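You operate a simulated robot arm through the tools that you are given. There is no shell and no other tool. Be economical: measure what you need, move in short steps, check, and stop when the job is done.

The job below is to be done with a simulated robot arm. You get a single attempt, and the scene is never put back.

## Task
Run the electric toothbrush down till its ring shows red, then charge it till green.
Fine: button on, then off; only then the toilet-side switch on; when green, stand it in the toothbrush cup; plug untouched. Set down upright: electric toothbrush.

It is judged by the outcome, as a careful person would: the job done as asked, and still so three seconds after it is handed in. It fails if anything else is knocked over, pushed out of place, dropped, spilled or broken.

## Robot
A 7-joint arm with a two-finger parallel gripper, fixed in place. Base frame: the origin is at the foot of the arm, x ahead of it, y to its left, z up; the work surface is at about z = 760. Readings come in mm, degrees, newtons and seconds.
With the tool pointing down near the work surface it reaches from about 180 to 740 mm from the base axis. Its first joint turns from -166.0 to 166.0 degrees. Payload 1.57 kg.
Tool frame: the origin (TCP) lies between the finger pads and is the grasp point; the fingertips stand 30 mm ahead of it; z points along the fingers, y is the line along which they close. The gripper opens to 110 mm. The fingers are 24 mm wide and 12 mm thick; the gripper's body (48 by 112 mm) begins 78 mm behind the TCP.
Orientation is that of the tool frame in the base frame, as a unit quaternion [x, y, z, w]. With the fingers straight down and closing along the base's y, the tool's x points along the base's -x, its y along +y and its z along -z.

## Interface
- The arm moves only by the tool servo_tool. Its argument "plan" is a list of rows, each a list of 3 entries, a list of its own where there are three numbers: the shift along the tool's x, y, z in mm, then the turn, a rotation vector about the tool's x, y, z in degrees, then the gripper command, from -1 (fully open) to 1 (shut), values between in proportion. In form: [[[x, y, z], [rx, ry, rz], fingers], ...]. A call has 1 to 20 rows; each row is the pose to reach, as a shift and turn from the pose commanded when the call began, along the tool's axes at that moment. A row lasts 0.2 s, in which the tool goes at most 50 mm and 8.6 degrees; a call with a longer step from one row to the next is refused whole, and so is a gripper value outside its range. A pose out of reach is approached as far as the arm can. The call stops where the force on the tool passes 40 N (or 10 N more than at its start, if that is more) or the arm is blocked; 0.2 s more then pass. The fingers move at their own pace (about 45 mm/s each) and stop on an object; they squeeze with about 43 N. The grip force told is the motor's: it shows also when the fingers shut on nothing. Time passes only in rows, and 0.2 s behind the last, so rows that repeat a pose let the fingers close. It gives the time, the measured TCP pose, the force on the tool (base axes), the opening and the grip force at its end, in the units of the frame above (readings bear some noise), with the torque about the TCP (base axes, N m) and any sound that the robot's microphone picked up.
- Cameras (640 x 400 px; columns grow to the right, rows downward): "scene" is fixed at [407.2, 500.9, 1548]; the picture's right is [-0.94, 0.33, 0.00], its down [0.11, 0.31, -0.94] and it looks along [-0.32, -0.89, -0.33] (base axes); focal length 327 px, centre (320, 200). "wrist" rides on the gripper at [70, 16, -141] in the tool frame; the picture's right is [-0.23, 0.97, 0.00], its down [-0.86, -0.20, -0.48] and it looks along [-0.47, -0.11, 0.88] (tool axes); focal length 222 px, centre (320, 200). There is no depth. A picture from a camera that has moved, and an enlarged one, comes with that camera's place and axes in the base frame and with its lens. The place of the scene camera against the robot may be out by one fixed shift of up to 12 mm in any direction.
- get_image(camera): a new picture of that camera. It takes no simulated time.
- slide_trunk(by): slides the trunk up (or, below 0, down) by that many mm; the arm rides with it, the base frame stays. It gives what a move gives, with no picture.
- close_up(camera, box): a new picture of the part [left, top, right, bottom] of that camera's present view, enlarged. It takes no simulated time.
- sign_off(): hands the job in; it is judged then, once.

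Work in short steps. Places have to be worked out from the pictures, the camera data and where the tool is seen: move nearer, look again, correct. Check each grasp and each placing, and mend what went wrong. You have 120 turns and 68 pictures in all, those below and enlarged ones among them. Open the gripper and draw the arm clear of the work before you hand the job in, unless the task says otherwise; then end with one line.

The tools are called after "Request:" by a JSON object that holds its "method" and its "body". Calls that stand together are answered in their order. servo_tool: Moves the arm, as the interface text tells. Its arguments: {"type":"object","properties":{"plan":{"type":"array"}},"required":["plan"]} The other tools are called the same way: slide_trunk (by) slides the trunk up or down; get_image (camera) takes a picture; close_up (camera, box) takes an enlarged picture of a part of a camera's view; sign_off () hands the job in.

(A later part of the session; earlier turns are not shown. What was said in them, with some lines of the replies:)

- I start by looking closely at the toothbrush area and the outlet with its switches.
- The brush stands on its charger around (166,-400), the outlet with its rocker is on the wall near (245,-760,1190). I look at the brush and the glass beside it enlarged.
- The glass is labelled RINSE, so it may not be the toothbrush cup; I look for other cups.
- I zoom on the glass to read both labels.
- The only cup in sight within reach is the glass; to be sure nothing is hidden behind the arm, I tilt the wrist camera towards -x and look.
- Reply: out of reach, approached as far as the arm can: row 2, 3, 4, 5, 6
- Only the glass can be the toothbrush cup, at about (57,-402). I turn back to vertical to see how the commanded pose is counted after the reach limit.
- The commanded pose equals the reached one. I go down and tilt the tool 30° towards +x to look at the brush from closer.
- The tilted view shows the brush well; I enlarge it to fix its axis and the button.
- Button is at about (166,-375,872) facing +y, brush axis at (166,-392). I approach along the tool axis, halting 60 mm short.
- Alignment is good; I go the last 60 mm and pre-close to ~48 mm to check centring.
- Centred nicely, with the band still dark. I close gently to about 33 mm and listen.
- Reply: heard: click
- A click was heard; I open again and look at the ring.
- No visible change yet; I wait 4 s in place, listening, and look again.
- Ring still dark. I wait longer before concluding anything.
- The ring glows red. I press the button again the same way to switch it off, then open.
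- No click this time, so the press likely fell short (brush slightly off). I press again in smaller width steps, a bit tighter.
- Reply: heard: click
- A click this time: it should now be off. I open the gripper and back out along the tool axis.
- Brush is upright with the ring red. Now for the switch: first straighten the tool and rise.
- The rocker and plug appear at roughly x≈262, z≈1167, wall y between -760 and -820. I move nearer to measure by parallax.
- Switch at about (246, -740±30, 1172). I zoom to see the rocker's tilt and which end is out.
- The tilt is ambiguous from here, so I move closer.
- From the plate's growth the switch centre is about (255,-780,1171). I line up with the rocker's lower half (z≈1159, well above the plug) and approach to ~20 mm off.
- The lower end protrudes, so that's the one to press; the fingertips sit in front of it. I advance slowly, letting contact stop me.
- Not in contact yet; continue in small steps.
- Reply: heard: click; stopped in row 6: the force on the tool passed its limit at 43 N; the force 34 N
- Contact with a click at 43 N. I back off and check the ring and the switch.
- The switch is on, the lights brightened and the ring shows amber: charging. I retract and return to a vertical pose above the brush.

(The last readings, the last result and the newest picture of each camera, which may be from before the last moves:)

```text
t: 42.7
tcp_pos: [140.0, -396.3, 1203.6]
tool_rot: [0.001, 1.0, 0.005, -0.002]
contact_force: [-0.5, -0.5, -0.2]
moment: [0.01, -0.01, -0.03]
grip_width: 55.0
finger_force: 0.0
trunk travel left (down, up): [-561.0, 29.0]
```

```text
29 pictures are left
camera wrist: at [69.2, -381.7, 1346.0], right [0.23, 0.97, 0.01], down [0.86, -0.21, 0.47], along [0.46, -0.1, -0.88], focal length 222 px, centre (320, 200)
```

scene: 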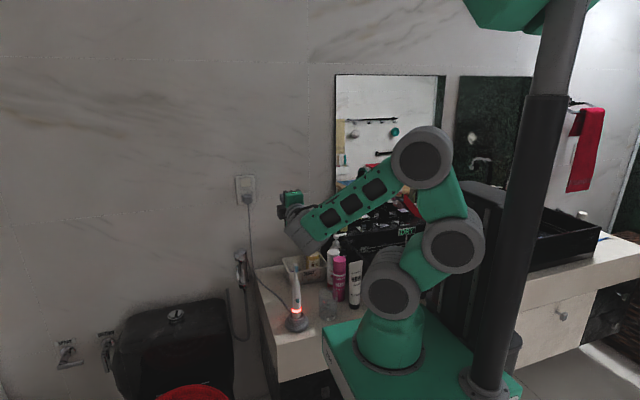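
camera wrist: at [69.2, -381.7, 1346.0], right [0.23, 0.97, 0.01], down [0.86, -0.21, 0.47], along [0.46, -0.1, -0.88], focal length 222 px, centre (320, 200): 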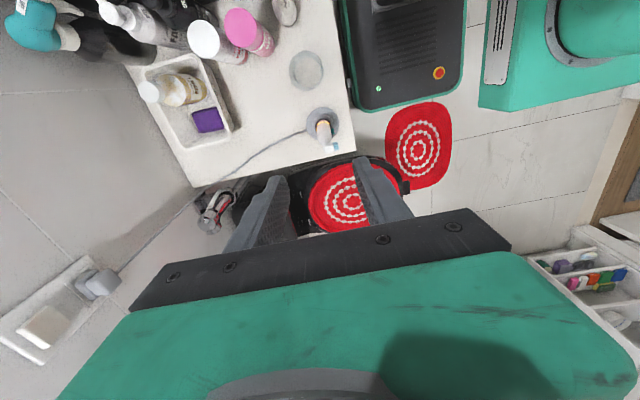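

I enlarge the glass and brush to fix positions while charging proceeds.

Request:
{"method": "close_up", "body": {"camera": "wrist", "box": [270, 40, 370, 160]}}

```text
3.33 times, centred on (320, 100) of wrist
camera zoom: at [69.2, -381.7, 1346.0], right [0.23, 0.97, 0.01], down [0.86, -0.21, 0.47], along [0.46, -0.1, -0.88], focal length 740 px, centre (320, 533)
```

zoom: 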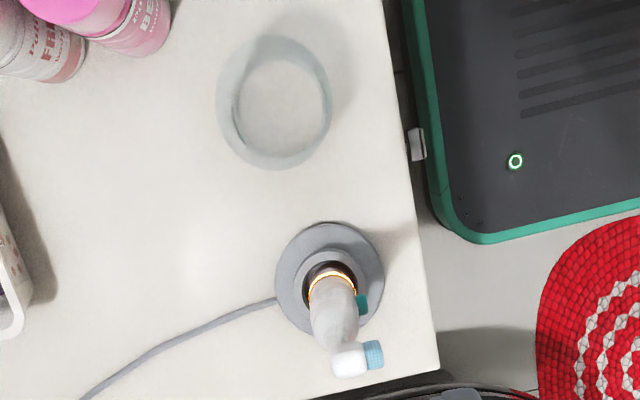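

I position above the brush, open wide, while it charges.

Request:
{"method": "servo_tool", "body": {"plan": [[[-10, 2, 40], [0, 0, 0], -1], [[-26, 4.8, 80], [0, 0, 0], -1], [[-26, 4.8, 110], [0, 0, 0], -1], [[-26, 4.8, 135], [0, 0, 0], -1], [[-26, 4.8, 135], [0, 0, 0], -1], [[-26, 4.8, 135], [0, 0, 0], -1], [[-26, 4.8, 135], [0, 0, 0], -1], [[-26, 4.8, 135], [0, 0, 0], -1]]}}

Request:
{"method": "get_image", "body": {"camera": "wrist"}}

Request:
{"method": "close_up", "body": {"camera": "scene", "box": [260, 220, 360, 340]}}

```text
t: 44.5
tcp_pos: [164.0, -390.1, 1069.6]
tool_rot: [0.001, 1.0, 0.004, -0.001]
contact_force: [-0.2, -0.1, -0.4]
moment: [0.02, -0.01, 0.0]
grip_width: 110.2
finger_force: 0.1
trunk travel left (down, up): [-561.0, 29.0]
```

```text
27 pictures are left
camera wrist: at [94.7, -376.0, 1210.3], right [0.23, 0.97, 0.01], down [0.86, -0.2, 0.47], along [0.46, -0.1, -0.88], focal length 222 px, centre (320, 200)
```

wrist: 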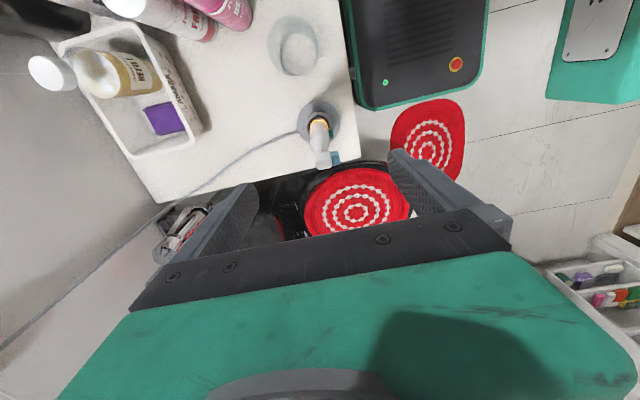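

```text
3.33 times, centred on (310, 280) of scene
camera zoom: at [407.2, 500.9, 1548.0], right [-0.94, 0.33, 0.0], down [0.11, 0.31, -0.94], along [-0.32, -0.89, -0.33], focal length 1090 px, centre (353, -67)
```

zoom: 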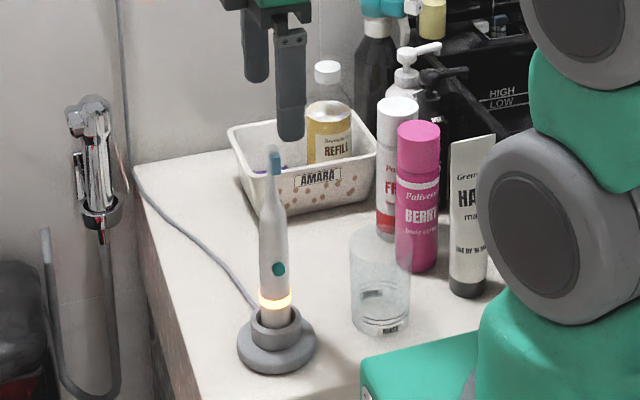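

Still amber, and the gripper is centred over the brush. I wait.

Request:
{"method": "servo_tool", "body": {"plan": [[[0, 0, 0], [0, 0, 0], -1], [[0, 0, 0], [0, 0, 0], -1], [[0, 0, 0], [0, 0, 0], -1], [[0, 0, 0], [0, 0, 0], -1], [[0, 0, 0], [0, 0, 0], -1], [[0, 0, 0], [0, 0, 0], -1], [[0, 0, 0], [0, 0, 0], -1], [[0, 0, 0], [0, 0, 0], -1], [[0, 0, 0], [0, 0, 0], -1], [[0, 0, 0], [0, 0, 0], -1], [[0, 0, 0], [0, 0, 0], -1], [[0, 0, 0], [0, 0, 0], -1], [[0, 0, 0], [0, 0, 0], -1], [[0, 0, 0], [0, 0, 0], -1], [[0, 0, 0], [0, 0, 0], -1], [[0, 0, 0], [0, 0, 0], -1], [[0, 0, 0], [0, 0, 0], -1], [[0, 0, 0], [0, 0, 0], -1], [[0, 0, 0], [0, 0, 0], -1], [[0, 0, 0], [0, 0, 0], -1]]}}

Request:
{"method": "servo_tool", "body": {"plan": [[[0, 0, 0], [0, 0, 0], -1], [[0, 0, 0], [0, 0, 0], -1], [[0, 0, 0], [0, 0, 0], -1], [[0, 0, 0], [0, 0, 0], -1], [[0, 0, 0], [0, 0, 0], -1], [[0, 0, 0], [0, 0, 0], -1], [[0, 0, 0], [0, 0, 0], -1], [[0, 0, 0], [0, 0, 0], -1], [[0, 0, 0], [0, 0, 0], -1], [[0, 0, 0], [0, 0, 0], -1], [[0, 0, 0], [0, 0, 0], -1], [[0, 0, 0], [0, 0, 0], -1], [[0, 0, 0], [0, 0, 0], -1], [[0, 0, 0], [0, 0, 0], -1], [[0, 0, 0], [0, 0, 0], -1], [[0, 0, 0], [0, 0, 0], -1], [[0, 0, 0], [0, 0, 0], -1], [[0, 0, 0], [0, 0, 0], -1], [[0, 0, 0], [0, 0, 0], -1], [[0, 0, 0], [0, 0, 0], -1]]}}

Request:
{"method": "close_up", "body": {"camera": "wrist", "box": [250, 10, 370, 180]}}

```text
t: 48.7
tcp_pos: [165.3, -391.4, 1067.8]
tool_rot: [0.001, 1.0, 0.003, -0.002]
contact_force: [0.2, 0.4, -0.9]
moment: [0.0, -0.04, 0.03]
grip_width: 110.2
finger_force: 0.0
trunk travel left (down, up): [-561.0, 29.0]
```

```text
t: 52.9
tcp_pos: [164.8, -392.0, 1068.7]
tool_rot: [0.001, 1.0, 0.003, -0.001]
contact_force: [0.1, 0.2, -0.9]
moment: [0.02, 0.0, 0.01]
grip_width: 109.9
finger_force: 0.0
trunk travel left (down, up): [-561.0, 29.0]
```

```text
2.35 times, centred on (310, 95) of wrist
camera zoom: at [94.7, -376.0, 1210.3], right [0.23, 0.97, 0.01], down [0.86, -0.2, 0.47], along [0.46, -0.1, -0.88], focal length 523 px, centre (344, 447)
```

zoom: 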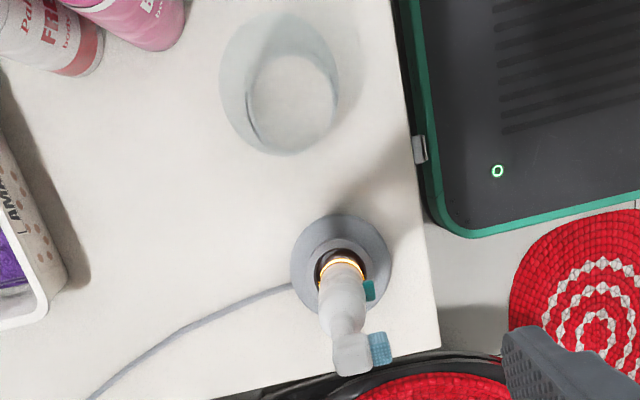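

Still amber. Wait on.

Request:
{"method": "servo_tool", "body": {"plan": [[[0, 0, 0], [0, 0, 0], -1], [[0, 0, 0], [0, 0, 0], -1], [[0, 0, 0], [0, 0, 0], -1], [[0, 0, 0], [0, 0, 0], -1], [[0, 0, 0], [0, 0, 0], -1], [[0, 0, 0], [0, 0, 0], -1], [[0, 0, 0], [0, 0, 0], -1], [[0, 0, 0], [0, 0, 0], -1], [[0, 0, 0], [0, 0, 0], -1], [[0, 0, 0], [0, 0, 0], -1], [[0, 0, 0], [0, 0, 0], -1], [[0, 0, 0], [0, 0, 0], -1], [[0, 0, 0], [0, 0, 0], -1], [[0, 0, 0], [0, 0, 0], -1], [[0, 0, 0], [0, 0, 0], -1], [[0, 0, 0], [0, 0, 0], -1], [[0, 0, 0], [0, 0, 0], -1], [[0, 0, 0], [0, 0, 0], -1], [[0, 0, 0], [0, 0, 0], -1], [[0, 0, 0], [0, 0, 0], -1]]}}

Request:
{"method": "servo_tool", "body": {"plan": [[[0, 0, 0], [0, 0, 0], -1], [[0, 0, 0], [0, 0, 0], -1], [[0, 0, 0], [0, 0, 0], -1], [[0, 0, 0], [0, 0, 0], -1], [[0, 0, 0], [0, 0, 0], -1], [[0, 0, 0], [0, 0, 0], -1], [[0, 0, 0], [0, 0, 0], -1], [[0, 0, 0], [0, 0, 0], -1], [[0, 0, 0], [0, 0, 0], -1], [[0, 0, 0], [0, 0, 0], -1], [[0, 0, 0], [0, 0, 0], -1], [[0, 0, 0], [0, 0, 0], -1], [[0, 0, 0], [0, 0, 0], -1], [[0, 0, 0], [0, 0, 0], -1], [[0, 0, 0], [0, 0, 0], -1], [[0, 0, 0], [0, 0, 0], -1], [[0, 0, 0], [0, 0, 0], -1], [[0, 0, 0], [0, 0, 0], -1], [[0, 0, 0], [0, 0, 0], -1], [[0, 0, 0], [0, 0, 0], -1]]}}

Request:
{"method": "close_up", "body": {"camera": "scene", "box": [260, 250, 360, 340]}}

```text
t: 57.1
tcp_pos: [164.9, -391.7, 1068.3]
tool_rot: [0.001, 1.0, 0.003, -0.002]
contact_force: [0.8, 0.8, 0.1]
moment: [0.0, -0.01, 0.0]
grip_width: 109.8
finger_force: 0.0
trunk travel left (down, up): [-561.0, 29.0]
```

```text
t: 61.3
tcp_pos: [164.7, -392.9, 1068.1]
tool_rot: [0.001, 1.0, 0.004, -0.002]
contact_force: [-0.1, 0.0, 0.1]
moment: [-0.01, -0.03, 0.0]
grip_width: 110.1
finger_force: 0.0
trunk travel left (down, up): [-561.0, 29.0]
```

```text
4.44 times, centred on (310, 295) of scene
camera zoom: at [407.2, 500.9, 1548.0], right [-0.94, 0.33, 0.0], down [0.11, 0.31, -0.94], along [-0.32, -0.89, -0.33], focal length 1454 px, centre (364, -222)
```

zoom: 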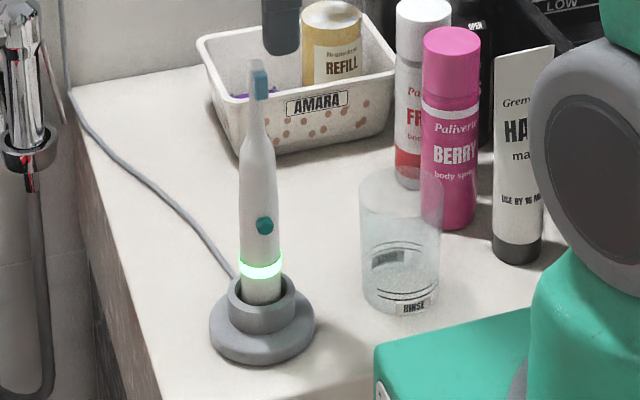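

Ring is green. I descend to grip the upper body (z≈930, above the button), pre-closing partway.

Request:
{"method": "servo_tool", "body": {"plan": [[[-1, 0, 40], [0, 0, 0], -1], [[-1, 0, 80], [0, 0, 0], -1], [[-1, 0, 110], [0, 0, 0], -1], [[-1, 0, 128], [0, 0, 0], -0.3], [[-1, 0, 138], [0, 0, 0], 0], [[-1, 0, 138], [0, 0, 0], 0.2], [[-1, 0, 138], [0, 0, 0], 0.25], [[-1, 0, 138], [0, 0, 0], 0.25]]}}

Request:
{"method": "close_up", "body": {"camera": "wrist", "box": [220, 60, 420, 260]}}

Request:
{"method": "close_up", "body": {"camera": "scene", "box": [265, 240, 345, 335]}}

```text
t: 63.1
tcp_pos: [164.6, -388.9, 930.8]
tool_rot: [0.001, 1.0, 0.004, -0.003]
contact_force: [0.1, 0.4, -0.1]
moment: [0.0, 0.0, 0.02]
grip_width: 41.1
finger_force: 0.1
trunk travel left (down, up): [-561.0, 29.0]
```

```text
2.00 times, centred on (320, 160) of wrist
camera zoom: at [95.3, -374.7, 1072.5], right [0.23, 0.97, 0.01], down [0.86, -0.2, 0.47], along [0.46, -0.1, -0.88], focal length 444 px, centre (320, 280)
```

zoom: 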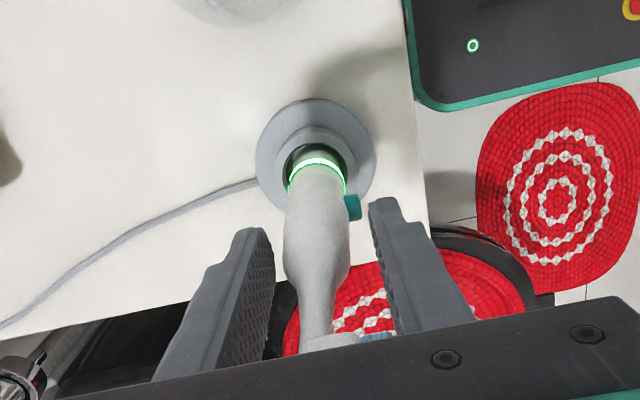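

```text
4.21 times, centred on (305, 288) of scene
camera zoom: at [407.2, 500.9, 1548.0], right [-0.94, 0.33, 0.0], down [0.11, 0.31, -0.94], along [-0.32, -0.89, -0.33], focal length 1377 px, centre (383, -168)
```

zoom: 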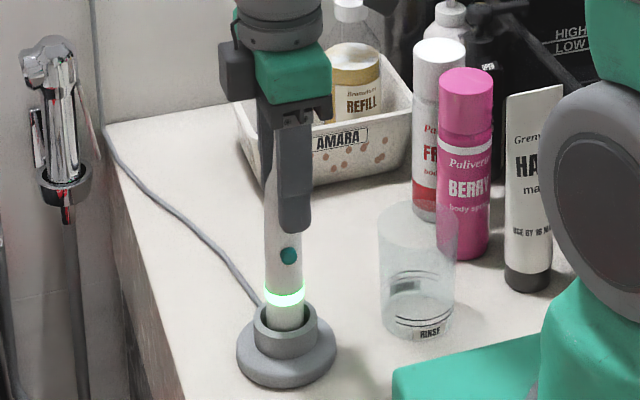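

Centred and clear of the button. I close slowly on the upper body.

Request:
{"method": "servo_tool", "body": {"plan": [[[0, -1, 0], [0, 0, 0], 0.35], [[0, -1, 0], [0, 0, 0], 0.45], [[0, -1, 0], [0, 0, 0], 0.6], [[0, -1, 0], [0, 0, 0], 1], [[0, -1, 0], [0, 0, 0], 1], [[0, -1, 0], [0, 0, 0], 1]]}}

Request:
{"method": "close_up", "body": {"camera": "wrist", "box": [220, 60, 420, 260]}}

```text
t: 64.5
tcp_pos: [164.3, -391.1, 931.0]
tool_rot: [0.001, 1.0, 0.003, -0.001]
contact_force: [-0.3, 0.1, -0.3]
moment: [-0.08, 0.03, 0.03]
grip_width: 25.7
finger_force: 36.9
trunk travel left (down, up): [-561.0, 29.0]
```

```text
2.00 times, centred on (320, 160) of wrist
camera zoom: at [95.3, -375.7, 1072.3], right [0.23, 0.97, 0.01], down [0.86, -0.2, 0.47], along [0.46, -0.1, -0.88], focal length 444 px, centre (320, 280)
```

zoom: 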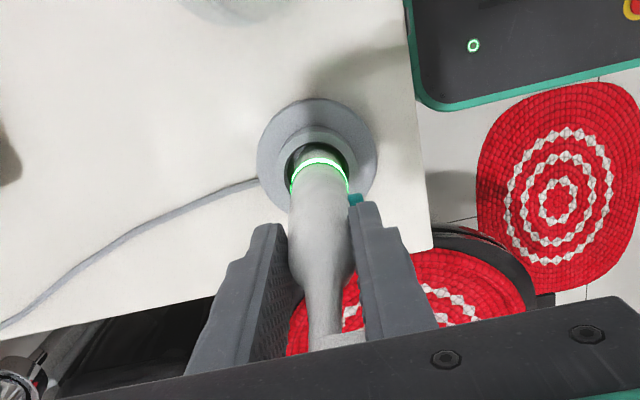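

Gripped at 25.7 mm with no click. I lift straight up slowly.

Request:
{"method": "servo_tool", "body": {"plan": [[[0, 0, -8], [0, 0, 0], 1], [[0, 0, -16], [0, 0, 0], 1], [[0, 0, -26], [0, 0, 0], 1], [[0, 0, -40], [0, 0, 0], 1], [[0, 0, -55], [0, 0, 0], 1], [[0, 0, -75], [0, 0, 0], 1], [[0, 0, -100], [0, 0, 0], 1], [[0, 0, -125], [0, 0, 0], 1]]}}

Request:
{"method": "close_up", "body": {"camera": "scene", "box": [255, 215, 355, 335]}}

Request:
{"method": "close_up", "body": {"camera": "wrist", "box": [230, 0, 390, 250]}}

```text
t: 66.3
tcp_pos: [164.1, -392.3, 1056.2]
tool_rot: [0.002, 1.0, 0.004, -0.002]
contact_force: [1.4, 0.1, -2.1]
moment: [-0.02, -0.03, -0.01]
grip_width: 25.5
finger_force: 36.7
trunk travel left (down, up): [-561.0, 29.0]
```

```text
3.33 times, centred on (305, 275) of scene
camera zoom: at [407.2, 500.9, 1548.0], right [-0.94, 0.33, 0.0], down [0.11, 0.31, -0.94], along [-0.32, -0.89, -0.33], focal length 1090 px, centre (370, -50)
```

zoom: 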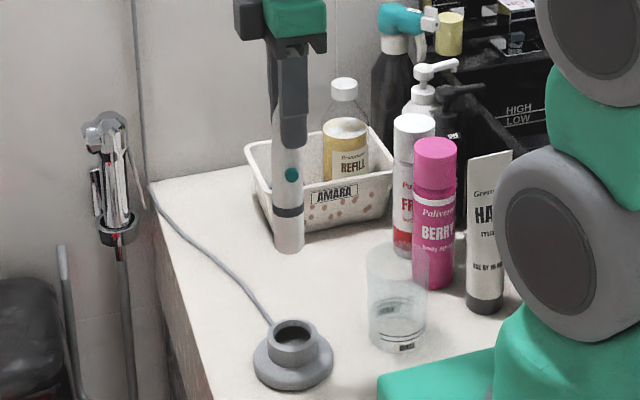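

```text
1.60 times, centred on (310, 125) of wrist
camera zoom: at [95.7, -376.8, 1197.2], right [0.23, 0.97, 0.01], down [0.86, -0.2, 0.47], along [0.46, -0.1, -0.88], focal length 355 px, centre (336, 320)
```

zoom: 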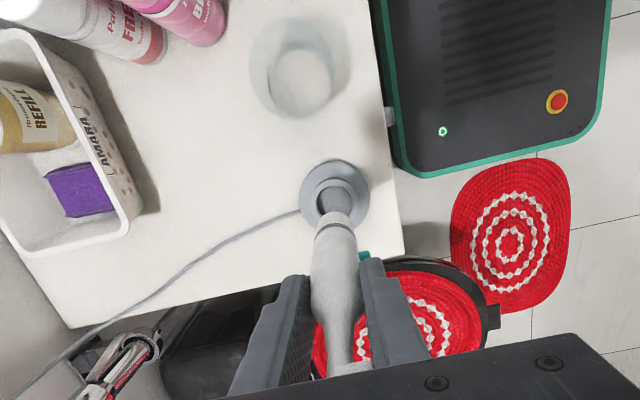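

Brush lifted cleanly, charger in place, ring off as expected off the base. I move across above the glass at this height.

Request:
{"method": "servo_tool", "body": {"plan": [[[20, -2, 0], [0, 0, 0], 1], [[45, -4, 0], [0, 0, 0], 1], [[70, -6, 0], [0, 0, 0], 1], [[95, -7, 0], [0, 0, 0], 1], [[114, -8, 0], [0, 0, 0], 1], [[114, -8, 0], [0, 0, 0], 1]]}}

Request:
{"method": "close_up", "body": {"camera": "scene", "box": [280, 230, 370, 330]}}

Request:
{"method": "close_up", "body": {"camera": "wrist", "box": [240, 50, 400, 230]}}

```text
t: 67.7
tcp_pos: [51.3, -398.8, 1056.5]
tool_rot: [0.001, 1.0, 0.004, -0.002]
contact_force: [0.4, 1.1, -1.9]
moment: [-0.02, -0.01, 0.02]
grip_width: 25.5
finger_force: 36.8
trunk travel left (down, up): [-561.0, 29.0]
```

```text
4.00 times, centred on (325, 280) of scene
camera zoom: at [407.2, 500.9, 1548.0], right [-0.94, 0.33, 0.0], down [0.11, 0.31, -0.94], along [-0.32, -0.89, -0.33], focal length 1308 px, centre (300, -120)
```

zoom: 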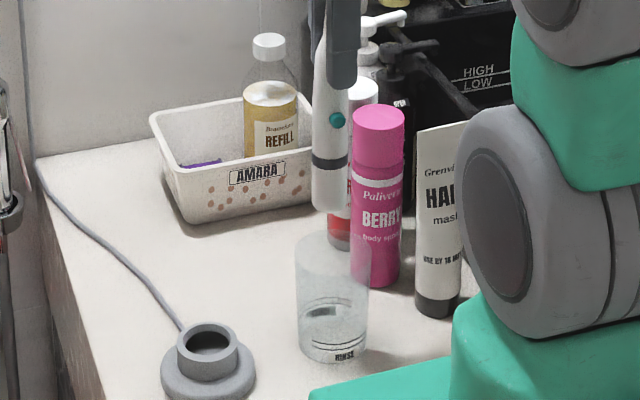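

```text
2.22 times, centred on (320, 140) of wrist
camera zoom: at [-18.2, -384.1, 1198.2], right [0.23, 0.97, 0.01], down [0.86, -0.2, 0.47], along [0.46, -0.1, -0.88], focal length 494 px, centre (320, 333)
```

zoom: 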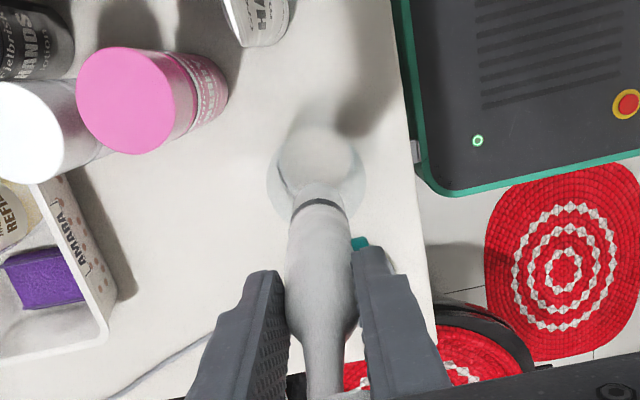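

Brush appears centred over the glass (rim centre ≈ (49,-399)). I lower it to just above the rim and check.

Request:
{"method": "servo_tool", "body": {"plan": [[[0, 0, 15], [0, 0, 0], 1], [[0, 0, 30], [0, 0, 0], 1], [[0, 0, 45], [0, 0, 0], 1], [[0, 0, 45], [0, 0, 0], 1]]}}

Request:
{"method": "close_up", "body": {"camera": "scene", "box": [300, 260, 350, 330]}}

Request:
{"method": "close_up", "body": {"camera": "wrist", "box": [270, 50, 370, 180]}}

```text
t: 68.7
tcp_pos: [51.2, -397.2, 1010.1]
tool_rot: [0.001, 1.0, 0.004, -0.002]
contact_force: [0.2, 0.4, -1.4]
moment: [-0.02, 0.01, 0.0]
grip_width: 25.3
finger_force: 37.0
trunk travel left (down, up): [-561.0, 29.0]
```

```text
5.71 times, centred on (325, 295) of scene
camera zoom: at [407.2, 500.9, 1548.0], right [-0.94, 0.33, 0.0], down [0.11, 0.31, -0.94], along [-0.32, -0.89, -0.33], focal length 1869 px, centre (291, -343)
```

zoom: 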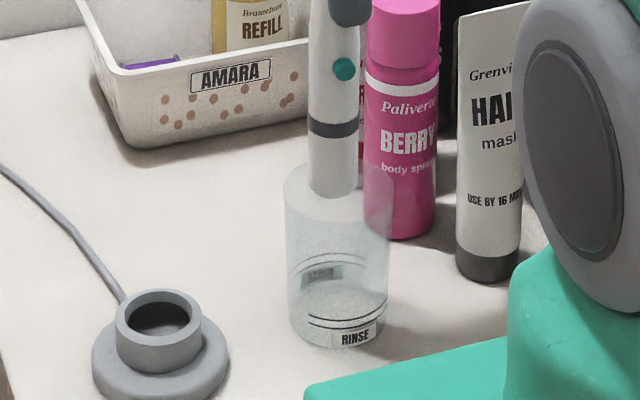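

```text
3.08 times, centred on (320, 115) of wrist
camera zoom: at [-18.0, -383.8, 1152.9], right [0.23, 0.97, 0.01], down [0.86, -0.2, 0.47], along [0.46, -0.1, -0.88], focal length 684 px, centre (320, 462)
```

zoom: 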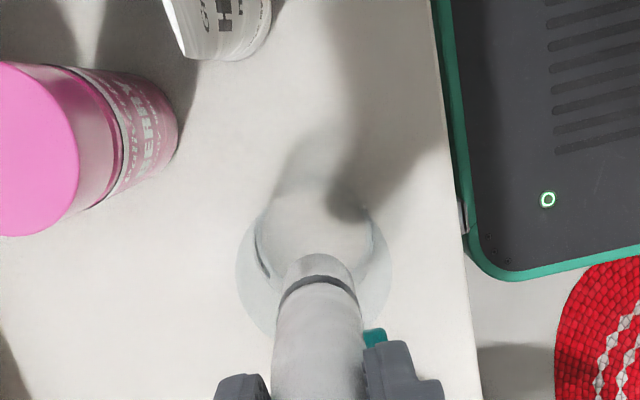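

Brush bottom is within ~4 mm of centre; I shift 3.5 mm to -x and lower in, slowly near the bottom.

Request:
{"method": "servo_tool", "body": {"plan": [[[3.5, -1, 5], [0, 0, 0], 1], [[3.5, -1, 20], [0, 0, 0], 1], [[3.5, -1, 40], [0, 0, 0], 1], [[3.5, -1, 60], [0, 0, 0], 1], [[3.5, -1, 75], [0, 0, 0], 1], [[3.5, -1, 84], [0, 0, 0], 1]]}}

Request:
{"method": "close_up", "body": {"camera": "scene", "box": [300, 260, 350, 330]}}

```text
t: 70.1
tcp_pos: [47.4, -399.9, 927.3]
tool_rot: [0.001, 1.0, 0.002, -0.001]
contact_force: [0.2, -0.4, -2.2]
moment: [-0.05, -0.05, -0.01]
grip_width: 25.7
finger_force: 36.9
trunk travel left (down, up): [-561.0, 29.0]
```

```text
5.71 times, centred on (325, 295) of scene
camera zoom: at [407.2, 500.9, 1548.0], right [-0.94, 0.33, 0.0], down [0.11, 0.31, -0.94], along [-0.32, -0.89, -0.33], focal length 1869 px, centre (291, -343)
```

zoom: 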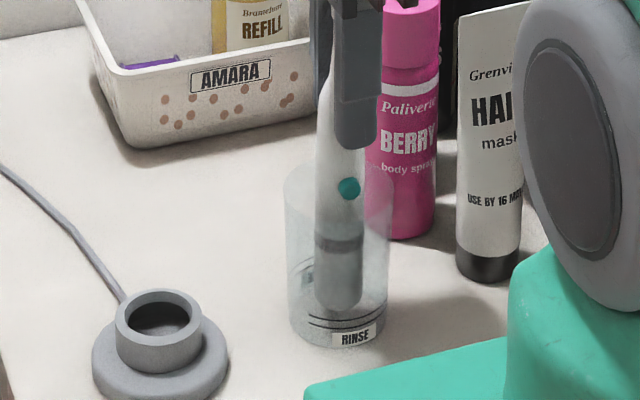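

The brush is well inside the glass. I lower in small steps watching the vertical force.

Request:
{"method": "servo_tool", "body": {"plan": [[[0, 0, 2], [0, 0, 0], 1], [[0, 0, 4], [0, 0, 0], 1], [[0, 0, 6], [0, 0, 0], 1]]}}

Request:
{"method": "servo_tool", "body": {"plan": [[[0, 0, 1.5], [0, 0, 0], 1], [[0, 0, 3], [0, 0, 0], 1]]}}

Request:
{"method": "servo_tool", "body": {"plan": [[[0, 0, 1.5], [0, 0, 0], 1], [[0, 0, 2.5], [0, 0, 0], 1]]}}

```text
t: 70.9
tcp_pos: [47.6, -399.5, 920.9]
tool_rot: [0.001, 1.0, 0.002, -0.003]
contact_force: [-0.8, -0.5, -2.4]
moment: [0.02, -0.02, -0.01]
grip_width: 25.6
finger_force: 36.6
trunk travel left (down, up): [-561.0, 29.0]
```

```text
t: 71.5
tcp_pos: [47.8, -399.5, 917.5]
tool_rot: [0.001, 1.0, 0.003, -0.001]
contact_force: [-0.4, 0.0, -1.7]
moment: [0.0, 0.01, -0.01]
grip_width: 25.8
finger_force: 36.5
trunk travel left (down, up): [-561.0, 29.0]
```

```text
t: 72.1
tcp_pos: [47.6, -401.0, 917.5]
tool_rot: [0.001, 1.0, 0.0, -0.002]
contact_force: [-1.4, 1.4, 16.0]
moment: [0.21, -0.02, 0.03]
grip_width: 25.5
finger_force: 36.6
trunk travel left (down, up): [-561.0, 29.0]
```

Bottom contact (16 N). I relieve it by ~1.5 mm, then open slowly.

Request:
{"method": "servo_tool", "body": {"plan": [[[0, 0, -1], [0, 0, 0], 1], [[0, 0, -1.8], [0, 0, 0], 1]]}}

Request:
{"method": "servo_tool", "body": {"plan": [[[0, 0, 0], [0, 0, 0], 0.5], [[0, 0, 0], [0, 0, 0], 0.45], [[0, 0, 0], [0, 0, 0], 0.35], [[0, 0, 0], [0, 0, 0], 0.2], [[0, 0, 0], [0, 0, 0], 0.2]]}}

Request:
{"method": "close_up", "body": {"camera": "wrist", "box": [220, 60, 420, 260]}}

Request:
{"method": "close_up", "body": {"camera": "scene", "box": [295, 240, 355, 330]}}

```text
t: 72.7
tcp_pos: [47.2, -398.5, 916.7]
tool_rot: [0.001, 1.0, 0.004, -0.001]
contact_force: [-0.9, -2.3, 5.0]
moment: [-0.32, 0.11, 0.0]
grip_width: 25.5
finger_force: 36.1
trunk travel left (down, up): [-561.0, 29.0]
```

```text
t: 73.9
tcp_pos: [48.4, -399.3, 918.0]
tool_rot: [0.0, 1.0, 0.003, -0.002]
contact_force: [0.6, -0.1, -0.4]
moment: [-0.01, -0.01, -0.03]
grip_width: 44.0
finger_force: 0.0
trunk travel left (down, up): [-561.0, 29.0]
```

```text
2.00 times, centred on (320, 160) of wrist
camera zoom: at [-22.2, -384.3, 1059.3], right [0.23, 0.97, 0.01], down [0.86, -0.2, 0.47], along [0.46, -0.1, -0.88], focal length 444 px, centre (320, 280)
```

zoom: 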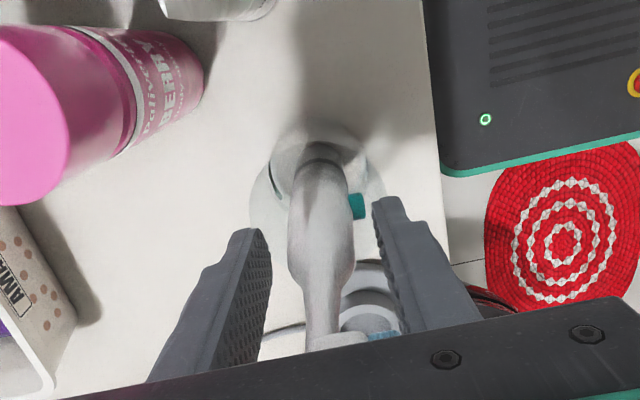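

```text
4.44 times, centred on (325, 285) of scene
camera zoom: at [407.2, 500.9, 1548.0], right [-0.94, 0.33, 0.0], down [0.11, 0.31, -0.94], along [-0.32, -0.89, -0.33], focal length 1454 px, centre (298, -178)
```

zoom: 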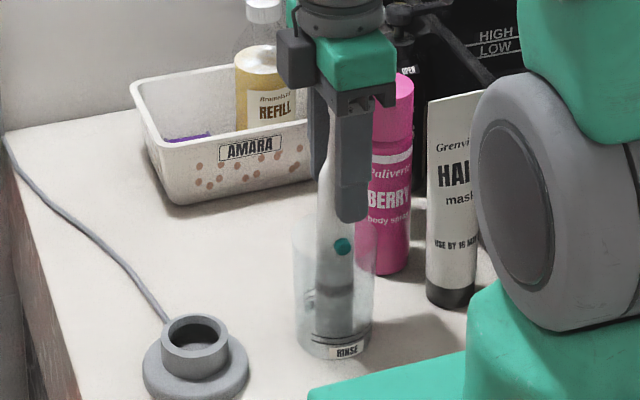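

It stands upright in the glass. I open a bit more, rise straight up and clear.

Request:
{"method": "servo_tool", "body": {"plan": [[[0, 0, 0], [0, 0, 0], 0.0], [[0, 0, 0], [0, 0, 0], 0.0], [[0, 0, -25], [0, 0, 0], 0.0], [[0, 0, -60], [0, 0, 0], 0.0], [[0, 0, -100], [0, 0, 0], 0.0], [[0, 0, -140], [0, 0, 0], 0.0], [[0, 0, -180], [0, 0, 0], -0.5], [[0, 0, -220], [0, 0, 0], -1], [[0, 0, -260], [0, 0, 0], -1]]}}

Request:
{"method": "get_image", "body": {"camera": "scene"}}

Request:
{"method": "close_up", "body": {"camera": "scene", "box": [260, 225, 370, 340]}}

Request:
{"method": "get_image", "body": {"camera": "wrist"}}

```text
t: 75.9
tcp_pos: [48.8, -401.0, 1178.6]
tool_rot: [0.0, 1.0, 0.004, -0.002]
contact_force: [0.0, -0.4, -0.3]
moment: [0.01, 0.05, -0.01]
grip_width: 109.9
finger_force: 0.1
trunk travel left (down, up): [-561.0, 29.0]
```

```text
11 pictures are left
```

scene: 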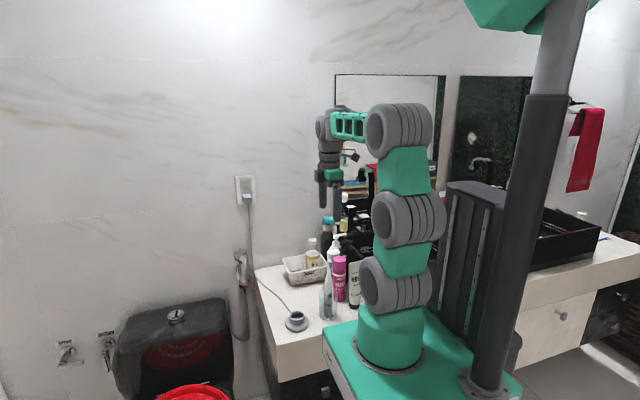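

```text
3.48 times, centred on (315, 282) of scene
camera zoom: at [407.2, 500.9, 1548.0], right [-0.94, 0.33, 0.0], down [0.11, 0.31, -0.94], along [-0.32, -0.89, -0.33], focal length 1138 px, centre (337, -87)
```

zoom: 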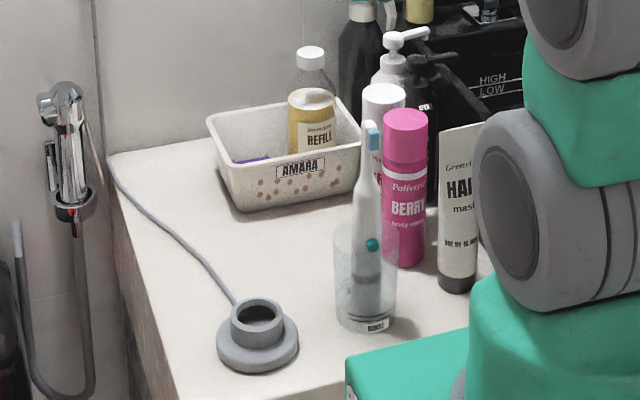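

```text
9 pictures are left
camera wrist: at [-21.5, -385.8, 1320.0], right [0.23, 0.97, 0.01], down [0.86, -0.2, 0.47], along [0.46, -0.1, -0.88], focal length 222 px, centre (320, 200)
```

wrist: 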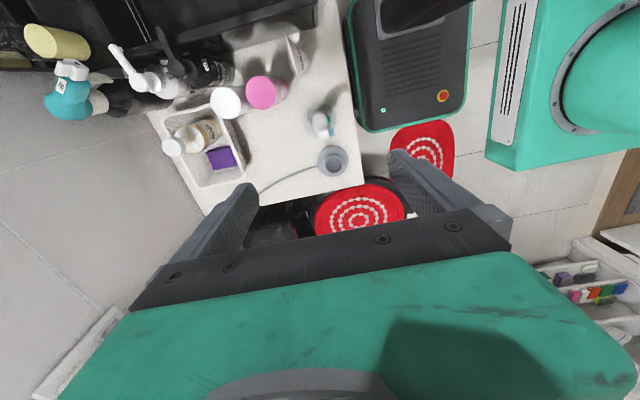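

The brush stands upright in the glass, everything else is in place, and the arm is clear with the gripper open. I hand in.

Request:
{"method": "sign_off", "body": {}}

```text
The job is handed in.
```

I ran the toothbrush down to red, switched it off, then charged it to green with the toilet-side switch on. It now stands upright in the RINSE-labelled glass, the only cup I saw within reach. The plug was not touched, and the room lights came on with that switch, which I left on.
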